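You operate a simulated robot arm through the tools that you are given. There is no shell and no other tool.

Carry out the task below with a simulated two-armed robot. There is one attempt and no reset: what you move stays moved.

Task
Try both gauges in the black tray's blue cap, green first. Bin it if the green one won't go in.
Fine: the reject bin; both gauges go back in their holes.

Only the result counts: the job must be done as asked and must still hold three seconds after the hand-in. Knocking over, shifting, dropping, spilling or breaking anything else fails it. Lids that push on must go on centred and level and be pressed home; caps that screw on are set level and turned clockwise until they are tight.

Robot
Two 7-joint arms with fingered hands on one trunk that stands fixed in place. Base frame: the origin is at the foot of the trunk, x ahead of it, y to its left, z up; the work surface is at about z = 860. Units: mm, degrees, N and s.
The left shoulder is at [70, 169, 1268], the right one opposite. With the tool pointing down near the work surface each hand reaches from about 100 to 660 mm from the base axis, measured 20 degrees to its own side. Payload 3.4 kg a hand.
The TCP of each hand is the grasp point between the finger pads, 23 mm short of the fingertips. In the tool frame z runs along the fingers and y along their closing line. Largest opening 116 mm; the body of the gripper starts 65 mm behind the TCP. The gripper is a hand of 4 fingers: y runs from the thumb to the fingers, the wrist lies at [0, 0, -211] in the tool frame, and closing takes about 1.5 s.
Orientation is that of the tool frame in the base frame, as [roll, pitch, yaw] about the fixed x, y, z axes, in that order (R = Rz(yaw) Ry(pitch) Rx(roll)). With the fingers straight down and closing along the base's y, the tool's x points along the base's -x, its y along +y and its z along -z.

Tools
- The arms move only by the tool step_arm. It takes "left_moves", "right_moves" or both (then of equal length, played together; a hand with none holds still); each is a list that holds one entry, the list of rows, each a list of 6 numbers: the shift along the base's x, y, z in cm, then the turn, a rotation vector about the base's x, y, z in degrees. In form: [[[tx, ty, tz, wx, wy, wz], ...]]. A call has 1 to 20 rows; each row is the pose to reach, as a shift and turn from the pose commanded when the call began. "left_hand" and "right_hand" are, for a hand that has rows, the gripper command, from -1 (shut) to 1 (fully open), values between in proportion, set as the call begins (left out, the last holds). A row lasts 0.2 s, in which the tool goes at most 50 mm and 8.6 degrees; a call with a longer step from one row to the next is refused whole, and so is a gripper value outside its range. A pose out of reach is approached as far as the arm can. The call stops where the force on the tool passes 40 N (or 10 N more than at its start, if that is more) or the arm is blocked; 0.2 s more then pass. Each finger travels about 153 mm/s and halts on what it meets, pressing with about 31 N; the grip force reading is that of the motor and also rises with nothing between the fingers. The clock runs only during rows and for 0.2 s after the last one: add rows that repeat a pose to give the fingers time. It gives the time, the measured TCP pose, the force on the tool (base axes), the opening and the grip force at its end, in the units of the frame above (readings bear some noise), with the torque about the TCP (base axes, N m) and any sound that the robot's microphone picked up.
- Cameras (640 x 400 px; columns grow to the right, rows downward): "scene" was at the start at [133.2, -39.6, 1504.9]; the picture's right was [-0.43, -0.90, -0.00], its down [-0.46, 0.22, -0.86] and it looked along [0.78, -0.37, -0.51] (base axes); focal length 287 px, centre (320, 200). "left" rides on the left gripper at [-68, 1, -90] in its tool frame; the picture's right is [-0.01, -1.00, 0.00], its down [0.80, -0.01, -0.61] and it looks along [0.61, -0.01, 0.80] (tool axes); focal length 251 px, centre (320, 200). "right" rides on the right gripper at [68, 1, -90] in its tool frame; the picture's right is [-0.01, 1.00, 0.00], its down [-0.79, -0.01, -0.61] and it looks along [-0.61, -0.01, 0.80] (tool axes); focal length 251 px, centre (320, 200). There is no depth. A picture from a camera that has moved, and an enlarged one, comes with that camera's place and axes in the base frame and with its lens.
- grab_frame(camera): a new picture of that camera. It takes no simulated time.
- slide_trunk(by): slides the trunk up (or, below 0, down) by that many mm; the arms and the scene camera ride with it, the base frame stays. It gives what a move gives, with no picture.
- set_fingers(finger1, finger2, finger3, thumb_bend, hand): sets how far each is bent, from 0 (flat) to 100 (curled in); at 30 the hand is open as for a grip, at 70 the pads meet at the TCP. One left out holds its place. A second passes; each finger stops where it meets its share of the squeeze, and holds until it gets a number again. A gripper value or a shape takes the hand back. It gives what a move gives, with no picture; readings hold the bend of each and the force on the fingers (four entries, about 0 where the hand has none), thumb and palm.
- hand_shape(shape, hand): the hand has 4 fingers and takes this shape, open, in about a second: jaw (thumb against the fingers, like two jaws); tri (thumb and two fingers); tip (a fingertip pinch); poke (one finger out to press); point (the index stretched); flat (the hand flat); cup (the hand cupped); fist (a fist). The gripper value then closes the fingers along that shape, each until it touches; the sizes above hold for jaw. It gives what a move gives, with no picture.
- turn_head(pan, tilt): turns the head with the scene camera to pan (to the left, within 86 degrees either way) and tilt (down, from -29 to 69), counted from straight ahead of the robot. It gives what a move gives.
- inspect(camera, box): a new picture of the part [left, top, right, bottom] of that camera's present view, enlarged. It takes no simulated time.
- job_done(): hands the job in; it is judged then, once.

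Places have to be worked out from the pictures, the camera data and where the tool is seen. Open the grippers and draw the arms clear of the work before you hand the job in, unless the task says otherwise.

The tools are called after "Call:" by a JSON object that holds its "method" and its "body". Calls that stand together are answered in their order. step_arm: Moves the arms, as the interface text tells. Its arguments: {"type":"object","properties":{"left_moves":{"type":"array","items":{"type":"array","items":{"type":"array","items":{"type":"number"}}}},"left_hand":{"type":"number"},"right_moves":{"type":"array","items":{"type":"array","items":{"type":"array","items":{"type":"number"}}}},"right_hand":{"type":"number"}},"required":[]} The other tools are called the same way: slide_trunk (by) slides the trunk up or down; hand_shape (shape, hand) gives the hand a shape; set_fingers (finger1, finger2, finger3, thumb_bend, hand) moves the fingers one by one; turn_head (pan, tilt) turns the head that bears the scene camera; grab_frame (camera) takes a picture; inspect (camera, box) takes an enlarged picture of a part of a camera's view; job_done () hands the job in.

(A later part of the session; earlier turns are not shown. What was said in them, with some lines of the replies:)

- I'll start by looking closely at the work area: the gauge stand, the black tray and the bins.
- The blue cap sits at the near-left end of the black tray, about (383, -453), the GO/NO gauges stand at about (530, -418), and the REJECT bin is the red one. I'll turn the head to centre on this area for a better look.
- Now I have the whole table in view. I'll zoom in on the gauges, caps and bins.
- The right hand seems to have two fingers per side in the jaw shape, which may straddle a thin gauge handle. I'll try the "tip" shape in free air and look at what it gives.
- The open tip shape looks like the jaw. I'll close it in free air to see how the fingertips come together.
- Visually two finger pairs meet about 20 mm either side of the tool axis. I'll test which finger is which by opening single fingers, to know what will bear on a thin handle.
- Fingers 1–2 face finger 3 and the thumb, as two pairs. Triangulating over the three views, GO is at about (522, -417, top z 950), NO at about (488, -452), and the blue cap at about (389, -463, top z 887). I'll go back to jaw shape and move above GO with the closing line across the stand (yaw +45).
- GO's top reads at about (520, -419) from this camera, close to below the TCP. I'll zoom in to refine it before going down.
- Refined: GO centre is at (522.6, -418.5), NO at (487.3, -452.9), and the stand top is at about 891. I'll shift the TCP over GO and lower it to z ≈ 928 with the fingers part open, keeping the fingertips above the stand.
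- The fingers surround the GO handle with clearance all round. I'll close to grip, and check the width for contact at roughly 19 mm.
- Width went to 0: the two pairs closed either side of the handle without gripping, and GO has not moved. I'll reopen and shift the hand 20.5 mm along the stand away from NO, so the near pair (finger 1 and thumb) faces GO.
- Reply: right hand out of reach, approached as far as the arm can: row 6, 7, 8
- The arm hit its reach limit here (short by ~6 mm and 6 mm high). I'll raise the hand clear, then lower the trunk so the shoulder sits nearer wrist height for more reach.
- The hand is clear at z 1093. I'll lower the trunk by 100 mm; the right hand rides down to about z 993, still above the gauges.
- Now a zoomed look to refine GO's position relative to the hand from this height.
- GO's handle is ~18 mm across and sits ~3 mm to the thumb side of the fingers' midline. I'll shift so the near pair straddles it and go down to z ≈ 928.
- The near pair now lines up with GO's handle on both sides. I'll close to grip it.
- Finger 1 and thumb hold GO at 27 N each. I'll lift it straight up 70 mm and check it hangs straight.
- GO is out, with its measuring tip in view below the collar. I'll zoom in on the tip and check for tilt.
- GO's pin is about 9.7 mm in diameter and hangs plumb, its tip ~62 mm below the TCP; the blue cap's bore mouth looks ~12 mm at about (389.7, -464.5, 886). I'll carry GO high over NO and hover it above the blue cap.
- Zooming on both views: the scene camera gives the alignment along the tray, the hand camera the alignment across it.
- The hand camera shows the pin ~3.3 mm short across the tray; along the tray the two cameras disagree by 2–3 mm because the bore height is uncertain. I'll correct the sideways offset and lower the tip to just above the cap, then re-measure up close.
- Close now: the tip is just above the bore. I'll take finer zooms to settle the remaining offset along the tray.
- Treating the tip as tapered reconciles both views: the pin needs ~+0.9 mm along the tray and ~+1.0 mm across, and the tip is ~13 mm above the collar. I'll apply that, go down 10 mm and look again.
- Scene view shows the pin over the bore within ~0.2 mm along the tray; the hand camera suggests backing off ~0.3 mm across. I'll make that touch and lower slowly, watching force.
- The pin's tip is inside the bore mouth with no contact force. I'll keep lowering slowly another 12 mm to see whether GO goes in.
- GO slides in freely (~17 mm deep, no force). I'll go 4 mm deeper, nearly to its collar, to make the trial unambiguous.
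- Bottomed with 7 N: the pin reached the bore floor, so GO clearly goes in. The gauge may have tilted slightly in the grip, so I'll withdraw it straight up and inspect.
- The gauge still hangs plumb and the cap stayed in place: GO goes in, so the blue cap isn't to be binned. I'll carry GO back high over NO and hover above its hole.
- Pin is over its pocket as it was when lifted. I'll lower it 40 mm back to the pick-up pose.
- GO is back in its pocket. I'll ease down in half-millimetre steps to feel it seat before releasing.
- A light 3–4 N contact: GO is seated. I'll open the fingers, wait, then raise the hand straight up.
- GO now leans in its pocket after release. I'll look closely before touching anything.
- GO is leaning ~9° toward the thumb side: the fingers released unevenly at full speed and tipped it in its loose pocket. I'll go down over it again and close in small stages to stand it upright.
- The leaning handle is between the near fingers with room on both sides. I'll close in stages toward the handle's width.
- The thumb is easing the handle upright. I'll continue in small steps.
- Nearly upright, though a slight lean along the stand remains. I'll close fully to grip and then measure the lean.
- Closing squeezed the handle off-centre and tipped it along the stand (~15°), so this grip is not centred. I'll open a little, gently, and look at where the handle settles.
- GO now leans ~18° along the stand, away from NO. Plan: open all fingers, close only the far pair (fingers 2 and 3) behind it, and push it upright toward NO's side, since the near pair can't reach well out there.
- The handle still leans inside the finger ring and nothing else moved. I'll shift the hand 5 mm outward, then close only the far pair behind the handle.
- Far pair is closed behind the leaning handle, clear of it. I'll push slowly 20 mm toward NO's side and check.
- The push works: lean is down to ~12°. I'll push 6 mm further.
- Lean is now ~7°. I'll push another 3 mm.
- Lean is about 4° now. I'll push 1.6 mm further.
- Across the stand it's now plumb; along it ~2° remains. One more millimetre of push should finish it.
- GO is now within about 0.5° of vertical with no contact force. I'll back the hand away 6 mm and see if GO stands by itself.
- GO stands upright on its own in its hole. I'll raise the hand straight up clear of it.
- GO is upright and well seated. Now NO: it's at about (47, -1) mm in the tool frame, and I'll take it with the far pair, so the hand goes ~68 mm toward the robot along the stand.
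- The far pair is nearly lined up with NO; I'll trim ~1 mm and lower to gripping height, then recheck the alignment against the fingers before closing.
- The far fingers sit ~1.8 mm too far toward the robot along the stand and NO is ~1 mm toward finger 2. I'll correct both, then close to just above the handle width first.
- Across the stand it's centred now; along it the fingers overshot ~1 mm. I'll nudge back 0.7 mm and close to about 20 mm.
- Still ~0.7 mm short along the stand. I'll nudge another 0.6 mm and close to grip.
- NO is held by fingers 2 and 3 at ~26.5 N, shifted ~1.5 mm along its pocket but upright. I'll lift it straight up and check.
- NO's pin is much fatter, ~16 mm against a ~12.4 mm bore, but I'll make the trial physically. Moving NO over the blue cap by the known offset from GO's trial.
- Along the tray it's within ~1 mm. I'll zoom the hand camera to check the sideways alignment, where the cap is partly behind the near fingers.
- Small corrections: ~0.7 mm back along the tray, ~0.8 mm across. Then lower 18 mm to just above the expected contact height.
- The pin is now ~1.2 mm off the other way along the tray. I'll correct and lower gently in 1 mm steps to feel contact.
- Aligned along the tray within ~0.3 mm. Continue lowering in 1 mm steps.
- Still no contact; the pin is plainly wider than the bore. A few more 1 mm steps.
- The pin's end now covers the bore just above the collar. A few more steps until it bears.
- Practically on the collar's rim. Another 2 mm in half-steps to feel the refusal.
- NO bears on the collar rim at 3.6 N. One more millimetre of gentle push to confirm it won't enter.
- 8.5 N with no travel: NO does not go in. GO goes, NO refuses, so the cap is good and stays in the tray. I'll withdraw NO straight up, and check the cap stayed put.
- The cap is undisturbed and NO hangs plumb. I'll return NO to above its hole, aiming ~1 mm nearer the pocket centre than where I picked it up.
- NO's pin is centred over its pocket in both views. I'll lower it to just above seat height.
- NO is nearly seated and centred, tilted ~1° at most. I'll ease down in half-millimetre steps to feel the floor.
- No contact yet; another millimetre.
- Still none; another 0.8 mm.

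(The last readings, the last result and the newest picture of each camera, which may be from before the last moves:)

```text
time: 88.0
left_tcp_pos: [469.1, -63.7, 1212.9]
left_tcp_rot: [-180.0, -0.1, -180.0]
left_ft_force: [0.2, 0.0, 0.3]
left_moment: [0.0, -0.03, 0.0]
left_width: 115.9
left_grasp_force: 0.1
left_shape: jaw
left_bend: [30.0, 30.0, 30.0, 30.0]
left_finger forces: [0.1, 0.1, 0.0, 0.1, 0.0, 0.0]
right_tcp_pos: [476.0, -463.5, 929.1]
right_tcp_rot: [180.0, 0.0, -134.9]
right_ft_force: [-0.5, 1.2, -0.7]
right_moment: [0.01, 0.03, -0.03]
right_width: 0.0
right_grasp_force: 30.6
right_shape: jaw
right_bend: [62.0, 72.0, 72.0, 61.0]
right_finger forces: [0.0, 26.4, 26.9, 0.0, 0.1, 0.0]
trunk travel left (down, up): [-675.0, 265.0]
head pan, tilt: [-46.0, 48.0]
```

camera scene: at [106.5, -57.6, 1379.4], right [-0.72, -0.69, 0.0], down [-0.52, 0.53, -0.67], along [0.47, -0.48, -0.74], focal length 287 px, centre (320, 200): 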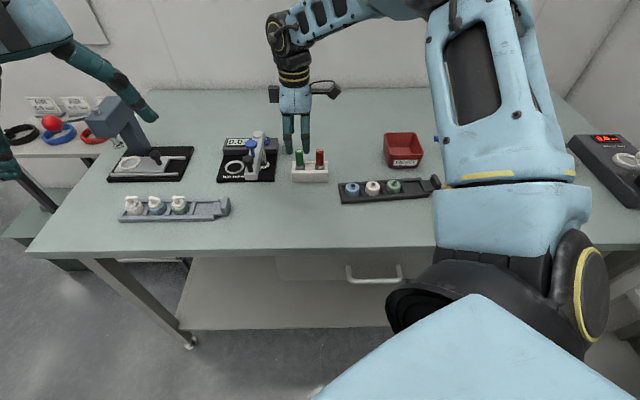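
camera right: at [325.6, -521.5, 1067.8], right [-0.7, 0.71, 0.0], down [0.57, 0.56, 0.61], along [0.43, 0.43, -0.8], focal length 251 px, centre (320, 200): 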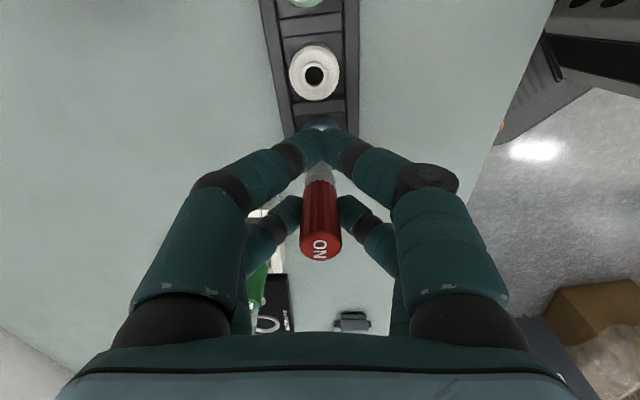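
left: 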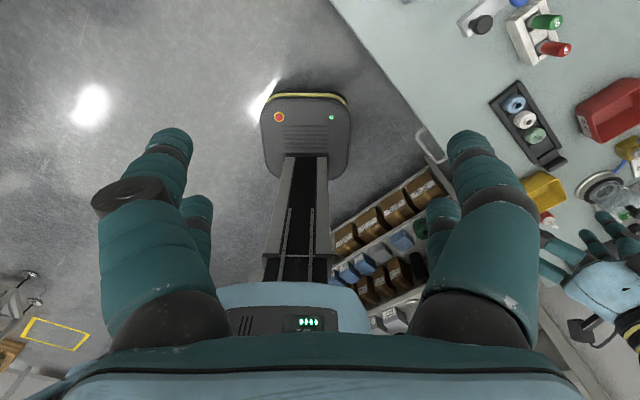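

Still free; NO may have slid up ~1 mm in the grip during the press test. Another millimetre.

Call:
{"method": "step_arm", "body": {"right_moves": [[[0, 0, -0.04, 0, 0, 0], [0, 0, -0.08, 0, 0, 0], [0, 0, -0.12, 0, 0, 0], [0, 0, -0.12, 0, 0, 0]]]}}

Call:
{"method": "inspect", "body": {"camera": "scene", "box": [303, 143, 333, 177]}}

```text
time: 89.0
left_tcp_pos: [468.5, -64.6, 1213.3]
left_tcp_rot: [180.0, 0.0, 179.9]
left_ft_force: [-0.1, -0.5, 0.7]
left_moment: [-0.02, 0.02, -0.03]
left_width: 116.1
left_grasp_force: 0.0
left_shape: jaw
left_bend: [30.0, 30.0, 30.0, 30.0]
left_finger forces: [0.1, 0.0, 0.0, 0.1, 0.0, 0.0]
right_tcp_pos: [474.9, -463.0, 927.7]
right_tcp_rot: [-179.9, 0.0, -134.8]
right_ft_force: [0.7, -0.5, 4.0]
right_moment: [0.04, -0.12, 0.01]
right_width: 0.0
right_grasp_force: 31.0
right_shape: jaw
right_bend: [62.0, 72.0, 72.0, 61.0]
right_finger forces: [0.1, 27.1, 28.7, 0.0, 0.0, 0.0]
trunk travel left (down, up): [-675.0, 265.0]
head pan, tilt: [-46.0, 48.0]
```

```text
11.76 times, centred on (318, 160) of scene
camera zoom: at [106.3, -57.1, 1379.5], right [-0.72, -0.69, 0.0], down [-0.52, 0.53, -0.67], along [0.47, -0.48, -0.74], focal length 3373 px, centre (344, 671)
```

zoom: 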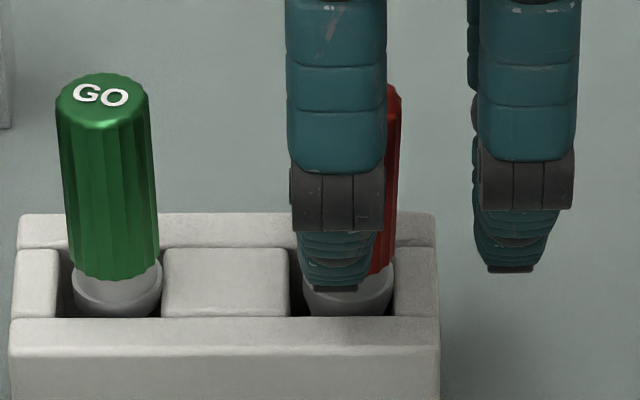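

NO is on the floor of its pocket (4 N). I'll ease off 0.6 mm and release in stages so the fingers don't kick it.

Call:
{"method": "step_arm", "body": {"right_moves": [[[0, 0, 0.06, 0, 0, 0], [0, 0, 0.06, 0, 0, 0]]]}}

Call:
{"method": "step_arm", "body": {"right_moves": [[[0, 0, 0, 0, 0, 0], [0, 0, 0, 0, 0, 0]]], "right_hand": -0.7}}

Call:
{"method": "step_arm", "body": {"right_moves": [[[0, 0, 0, 0, 0, 0], [0, 0, 0, 0, 0, 0]]], "right_hand": -0.66}}

Call:
{"method": "inspect", "body": {"camera": "scene", "box": [303, 143, 333, 177]}}

Call:
{"method": "inspect", "body": {"camera": "right", "box": [260, 100, 380, 260]}}

```text
time: 89.6
left_tcp_pos: [468.4, -62.8, 1213.8]
left_tcp_rot: [-180.0, 0.0, -180.0]
left_ft_force: [0.5, 1.6, 0.0]
left_moment: [0.02, 0.0, -0.01]
left_width: 115.8
left_grasp_force: 0.1
left_shape: jaw
left_bend: [30.0, 30.0, 30.0, 30.0]
left_finger forces: [0.0, 0.0, 0.0, 0.0, 0.1, 0.1]
right_tcp_pos: [475.4, -464.8, 928.5]
right_tcp_rot: [179.9, -0.1, -134.9]
right_ft_force: [1.3, 1.0, 4.5]
right_moment: [0.07, -0.07, -0.02]
right_width: 0.2
right_grasp_force: 31.4
right_shape: jaw
right_bend: [62.0, 72.0, 72.0, 61.0]
right_finger forces: [0.1, 27.4, 28.2, 0.1, 0.0, 0.0]
trunk travel left (down, up): [-675.0, 265.0]
head pan, tilt: [-46.0, 48.0]
```

```text
time: 90.2
left_tcp_pos: [470.2, -64.2, 1212.3]
left_tcp_rot: [-180.0, 0.0, 179.9]
left_ft_force: [-0.2, 0.7, -0.4]
left_moment: [0.04, -0.02, 0.04]
left_width: 116.0
left_grasp_force: 0.0
left_shape: jaw
left_bend: [30.0, 30.0, 30.0, 30.0]
left_finger forces: [0.0, 0.0, 0.1, 0.1, 0.1, 0.0]
right_tcp_pos: [475.1, -464.0, 927.3]
right_tcp_rot: [179.9, 0.1, -134.9]
right_ft_force: [-0.2, 0.6, -0.6]
right_moment: [0.02, -0.01, 0.02]
right_width: 17.1
right_grasp_force: 0.0
right_shape: jaw
right_bend: [72.0, 72.0, 72.0, 75.0]
right_finger forces: [0.0, 0.2, 0.3, 0.0, 0.1, 0.0]
trunk travel left (down, up): [-675.0, 265.0]
head pan, tilt: [-46.0, 48.0]
```

```text
time: 90.8
left_tcp_pos: [468.0, -65.0, 1212.9]
left_tcp_rot: [179.9, -0.1, -180.0]
left_ft_force: [0.1, 0.4, 0.1]
left_moment: [-0.01, 0.02, 0.03]
left_width: 115.9
left_grasp_force: 0.1
left_shape: jaw
left_bend: [30.0, 30.0, 30.0, 30.0]
left_finger forces: [0.0, 0.0, 0.1, 0.0, 0.0, 0.1]
right_tcp_pos: [476.3, -464.1, 927.3]
right_tcp_rot: [-180.0, -0.1, -134.9]
right_ft_force: [-0.6, -0.5, -0.1]
right_moment: [0.0, 0.02, 0.02]
right_width: 19.3
right_grasp_force: 0.0
right_shape: jaw
right_bend: [72.0, 72.0, 72.0, 76.0]
right_finger forces: [0.0, 0.1, 0.1, 0.1, 0.0, 0.0]
trunk travel left (down, up): [-675.0, 265.0]
head pan, tilt: [-46.0, 48.0]
```

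```text
11.76 times, centred on (318, 160) of scene
camera zoom: at [106.7, -57.8, 1379.4], right [-0.72, -0.69, 0.0], down [-0.52, 0.53, -0.67], along [0.46, -0.48, -0.74], focal length 3373 px, centre (344, 671)
```

zoom: 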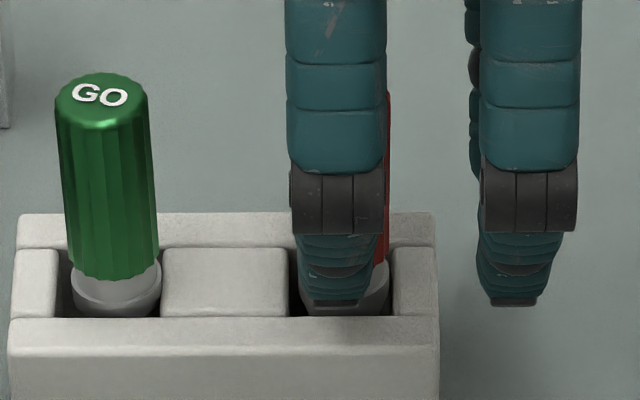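

```text
2.50 times, centred on (320, 180) of right
camera zoom: at [426.7, -512.4, 1018.7], right [-0.7, 0.71, 0.0], down [0.57, 0.56, 0.61], along [0.43, 0.43, -0.8], focal length 629 px, centre (320, 250)
```

zoom: 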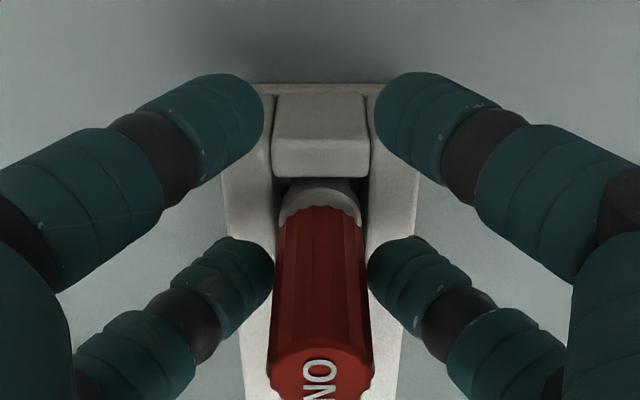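

NO is upright and free between the fingers. I'll open a bit more, then to 58 mm, and raise straight up.

Call:
{"method": "step_arm", "body": {"right_moves": [[[0, 0, 0, 0, 0, 0], [0, 0, 0, 0, 0, 0]]], "right_hand": -0.55}}

Call:
{"method": "step_arm", "body": {"right_moves": [[[0, 0, 0, 0, 0, 0], [0, 0, 0, 0, 0, 0], [0, 0, 0, 0, 0, 0]]], "right_hand": 0}}

Call:
{"method": "step_arm", "body": {"right_moves": [[[0, 0, 0.8, 0, 0, 0], [0, 0, 2.0, 0, 0, 0], [0, 0, 4.0, 0, 0, 0], [0, 0, 6.5, 0, 0, 0], [0, 0, 9.0, 0, 0, 0], [0, 0, 11.0, 0, 0, 0], [0, 0, 11.0, 0, 0, 0]]]}}

Call:
{"method": "inspect", "body": {"camera": "scene", "box": [298, 135, 338, 180]}}

Call:
{"method": "grab_frame", "body": {"camera": "right"}}

```text
time: 91.4
left_tcp_pos: [468.9, -64.3, 1213.4]
left_tcp_rot: [-179.9, -0.1, -180.0]
left_ft_force: [0.1, -0.3, 0.4]
left_moment: [0.0, -0.04, 0.01]
left_width: 116.1
left_grasp_force: 0.1
left_shape: jaw
left_bend: [30.0, 30.0, 30.0, 30.0]
left_finger forces: [0.1, 0.0, 0.0, 0.0, 0.1, 0.1]
right_tcp_pos: [477.1, -464.0, 927.4]
right_tcp_rot: [179.9, -0.1, -134.8]
right_ft_force: [0.2, -0.4, 0.4]
right_moment: [0.01, 0.01, -0.03]
right_width: 25.4
right_grasp_force: 0.1
right_shape: jaw
right_bend: [73.0, 73.0, 73.0, 77.0]
right_finger forces: [0.1, 0.0, 0.0, 0.0, 0.0, 0.1]
trunk travel left (down, up): [-675.0, 265.0]
head pan, tilt: [-46.0, 48.0]
```

```text
time: 92.2
left_tcp_pos: [467.8, -64.6, 1212.5]
left_tcp_rot: [180.0, 0.1, 180.0]
left_ft_force: [-1.2, 0.0, -0.1]
left_moment: [-0.01, -0.02, -0.01]
left_width: 115.8
left_grasp_force: 0.0
left_shape: jaw
left_bend: [30.0, 30.0, 30.0, 30.0]
left_finger forces: [0.1, 0.0, 0.1, 0.1, 0.1, 0.1]
right_tcp_pos: [475.5, -464.3, 928.0]
right_tcp_rot: [179.9, 0.0, -135.0]
right_ft_force: [-0.1, 0.3, -0.4]
right_moment: [0.01, -0.05, 0.04]
right_width: 57.6
right_grasp_force: 0.0
right_shape: jaw
right_bend: [72.0, 72.0, 72.0, 75.0]
right_finger forces: [0.0, 0.0, 0.0, 0.1, 0.0, 0.0]
trunk travel left (down, up): [-675.0, 265.0]
head pan, tilt: [-46.0, 48.0]
```

```text
time: 93.8
left_tcp_pos: [469.8, -64.7, 1212.7]
left_tcp_rot: [-180.0, 0.0, -180.0]
left_ft_force: [0.0, -1.0, -0.5]
left_moment: [-0.03, -0.03, 0.0]
left_width: 115.9
left_grasp_force: 0.0
left_shape: jaw
left_bend: [30.0, 30.0, 30.0, 30.0]
left_finger forces: [0.0, 0.0, 0.0, 0.0, 0.1, 0.0]
right_tcp_pos: [476.7, -465.0, 1038.6]
right_tcp_rot: [180.0, -0.1, -134.9]
right_ft_force: [-0.1, 0.3, -0.2]
right_moment: [0.0, 0.04, 0.01]
right_width: 57.5
right_grasp_force: 0.1
right_shape: jaw
right_bend: [72.0, 72.0, 72.0, 75.0]
right_finger forces: [0.0, 0.0, 0.1, 0.0, 0.1, 0.1]
trunk travel left (down, up): [-675.0, 265.0]
head pan, tilt: [-46.0, 48.0]
```

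```text
8.89 times, centred on (318, 158) of scene
camera zoom: at [106.8, -57.9, 1379.4], right [-0.72, -0.69, 0.0], down [-0.52, 0.53, -0.67], along [0.46, -0.48, -0.74], focal length 2549 px, centre (338, 578)
```

zoom: 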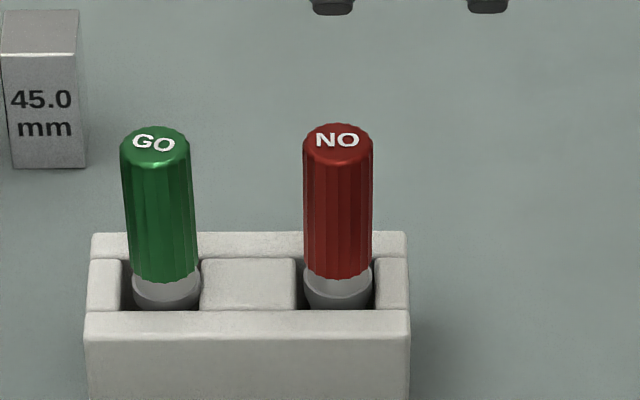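

```text
taken
camera right: at [427.4, -513.2, 1128.5], right [-0.7, 0.71, 0.0], down [0.57, 0.56, 0.61], along [0.43, 0.43, -0.79], focal length 251 px, centre (320, 200)
```

right: 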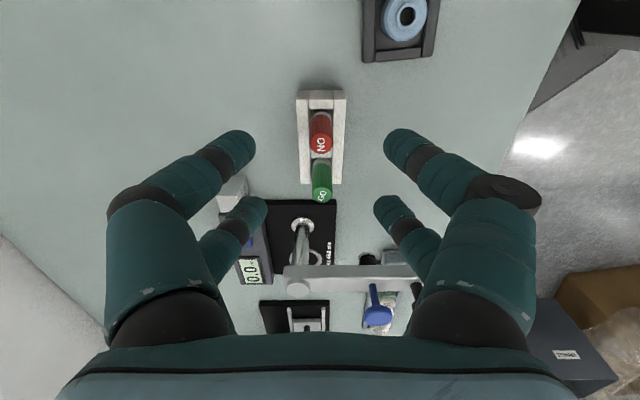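

Both gauges stand upright in their holes. I'll raise the trunk back by 100 mm (the arms ride up clear of everything) and check the tray.

Call:
{"method": "slide_trunk", "body": {"by": 100}}

Call:
{"method": "inspect", "body": {"camera": "scene", "box": [280, 150, 440, 250]}}

Call:
{"method": "inspect", "body": {"camera": "scene", "box": [325, 190, 405, 240]}}

```text
time: 95.1
left_tcp_pos: [469.5, -64.1, 1312.5]
left_tcp_rot: [180.0, 0.1, 179.9]
left_ft_force: [-0.4, -0.1, 1.0]
left_moment: [-0.01, -0.01, -0.01]
left_width: 115.6
left_grasp_force: 0.1
left_shape: jaw
left_bend: [30.0, 30.0, 30.0, 30.0]
left_finger forces: [0.0, 0.0, 0.0, 0.1, 0.1, 0.1]
right_tcp_pos: [476.6, -465.0, 1137.1]
right_tcp_rot: [-180.0, -0.1, -134.8]
right_ft_force: [0.0, 0.3, -0.4]
right_moment: [0.01, -0.02, -0.02]
right_width: 57.5
right_grasp_force: 0.1
right_shape: jaw
right_bend: [72.0, 72.0, 72.0, 75.0]
right_finger forces: [0.0, 0.0, 0.0, 0.1, 0.1, 0.1]
trunk travel left (down, up): [-775.0, 165.0]
head pan, tilt: [-46.0, 48.0]
```

```text
4.00 times, centred on (360, 200) of scene
camera zoom: at [106.8, -57.8, 1479.4], right [-0.72, -0.69, 0.0], down [-0.52, 0.53, -0.67], along [0.46, -0.48, -0.74], focal length 1147 px, centre (160, 200)
```

zoom: 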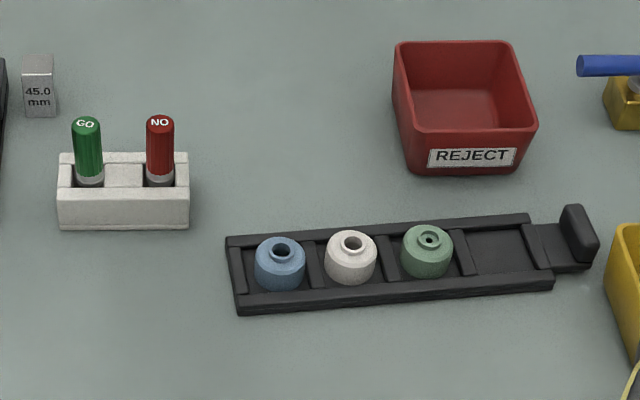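

```text
8.00 times, centred on (365, 215) of scene
camera zoom: at [106.8, -57.8, 1479.4], right [-0.72, -0.69, 0.0], down [-0.52, 0.53, -0.67], along [0.46, -0.48, -0.74], focal length 2294 px, centre (-40, 80)
```

zoom: 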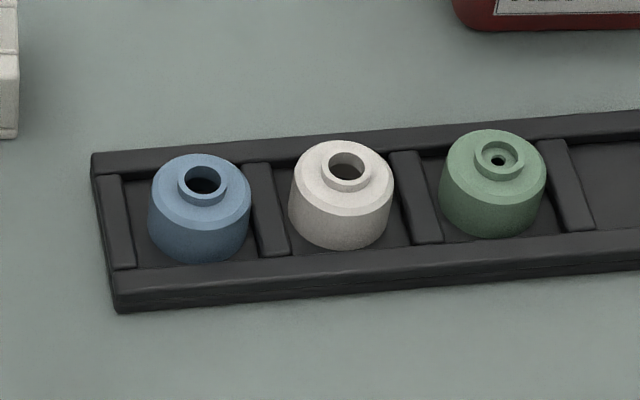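

The blue cap sits in its pocket (moved ~1.5 mm at most). A closer look at the gauges compared with the start.

Call:
{"method": "inspect", "body": {"camera": "scene", "box": [280, 165, 344, 215]}}

Call:
{"method": "inspect", "body": {"camera": "right", "box": [270, 70, 370, 200]}}

```text
8.00 times, centred on (312, 190) of scene
camera zoom: at [106.8, -57.8, 1479.4], right [-0.72, -0.69, 0.0], down [-0.52, 0.53, -0.67], along [0.46, -0.48, -0.74], focal length 2294 px, centre (384, 280)
```

zoom: 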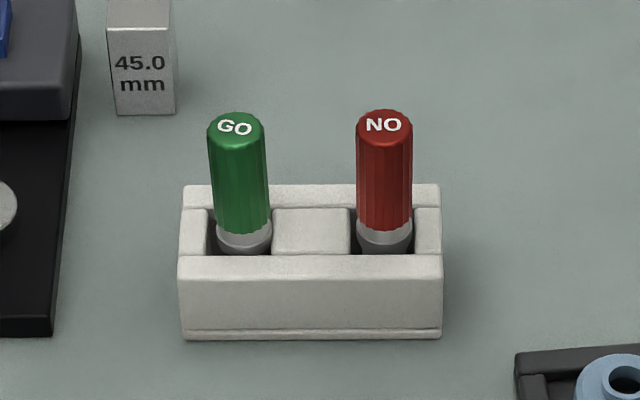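

```text
3.08 times, centred on (320, 135) of right
camera zoom: at [427.4, -513.1, 1228.3], right [-0.7, 0.71, 0.0], down [0.57, 0.56, 0.61], along [0.43, 0.43, -0.8], focal length 774 px, centre (320, 400)
```

zoom: 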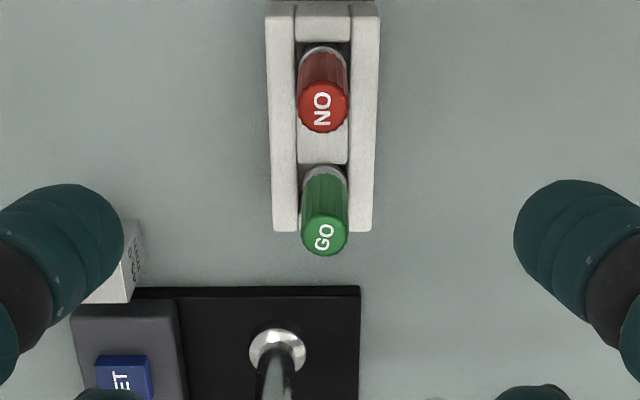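

Everything is in place: GO and NO upright in their holes, the cap left in the tray. I'll open the right hand and draw it back to its starting pose.

Call:
{"method": "step_arm", "body": {"right_moves": [[[-2.4, 0.7, 0.1, 0, 0, -5.6], [-4.8, 1.45, 0.2, 0, 0, -11.2], [-7.2, 2.2, 0.3, 0, 0, -16.9], [-9.6, 2.9, 0.4, 0, 0, -22.5], [-12.0, 3.6, 0.5, 0, 0, -28.1], [-14.4, 4.35, 0.6, 0, 0, -33.8], [-16.8, 5.1, 0.6, 0, 0, -39.4], [-19.1, 5.8, 0.6, 0, 0, -45], [-19.1, 5.8, 0.6, 0, 0, -45]]], "right_hand": 1}}

Call:
{"method": "grab_frame", "body": {"camera": "scene"}}

Call:
{"method": "inspect", "body": {"camera": "scene", "box": [280, 165, 344, 215]}}

```text
time: 97.1
left_tcp_pos: [469.6, -64.5, 1312.2]
left_tcp_rot: [180.0, 0.0, -179.9]
left_ft_force: [0.4, 0.1, -0.1]
left_moment: [-0.01, 0.03, 0.03]
left_width: 116.1
left_grasp_force: 0.2
left_shape: jaw
left_bend: [30.0, 30.0, 30.0, 30.0]
left_finger forces: [0.1, 0.2, 0.0, 0.0, 0.1, 0.0]
right_tcp_pos: [288.8, -407.5, 1143.6]
right_tcp_rot: [179.9, 0.0, 180.0]
right_ft_force: [0.0, 1.0, -0.4]
right_moment: [-0.01, 0.02, -0.01]
right_width: 116.0
right_grasp_force: 0.0
right_shape: jaw
right_bend: [30.0, 30.0, 30.0, 30.0]
right_finger forces: [0.1, 0.0, 0.1, 0.0, 0.0, 0.0]
trunk travel left (down, up): [-775.0, 165.0]
head pan, tilt: [-46.0, 48.0]
```

```text
taken
camera scene: at [107.1, -57.8, 1479.3], right [-0.72, -0.69, 0.0], down [-0.52, 0.53, -0.67], along [0.46, -0.48, -0.74], focal length 287 px, centre (320, 200)
```

scene: 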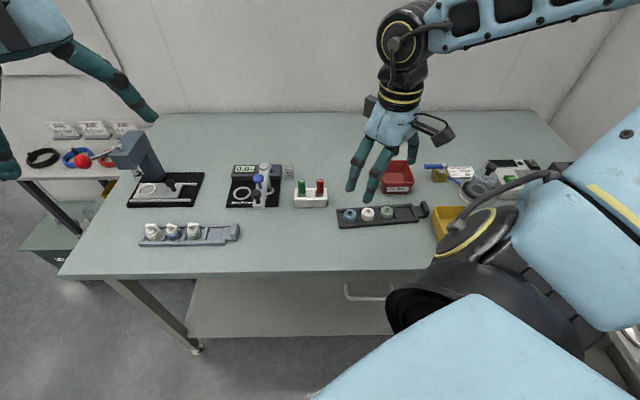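

```text
8.00 times, centred on (312, 190) of scene
camera zoom: at [107.1, -57.8, 1479.3], right [-0.72, -0.69, 0.0], down [-0.52, 0.53, -0.67], along [0.46, -0.48, -0.74], focal length 2294 px, centre (384, 280)
```

zoom: 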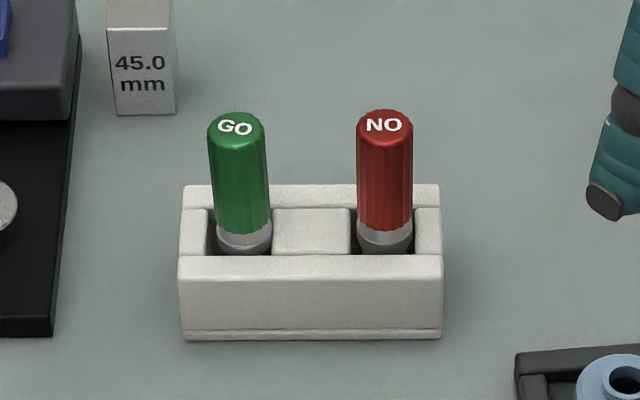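

The scene is settled: GO went fully into the blue cap, NO would not enter, so the cap stays in its tray pocket. Both gauges stand upright in their holes, and both hands are open and clear. I'm handing in.

Call:
{"method": "job_done", "body": {}}

```text
The job is handed in.
```

I tried both gauges in the black tray's blue cap, green first. The green one went in, so the cap was not binned and is still in the tray.

- **Green (GO):** the pin slid freely to the bottom of the bore, about 17 mm down.
- **Red (NO):** the pin stopped on the collar rim and did not move under about 8.5 N. It is about 16 mm across and the bore is about 12 mm.

I took "Fine: the reject bin" to mean which bin to use if the cap failed, so nothing went into it.

- **Gauges:** both are back in their own holes and standing upright. The green one tipped against the side of its hole when I first let go of it, so I stood it up again. It ended about 1.5 mm off centre in its hole and may still lean a degree or two.
- **Cap:** it moved about 1.5 mm in its pocket during the trials.

Both hands are open and clear of the work.
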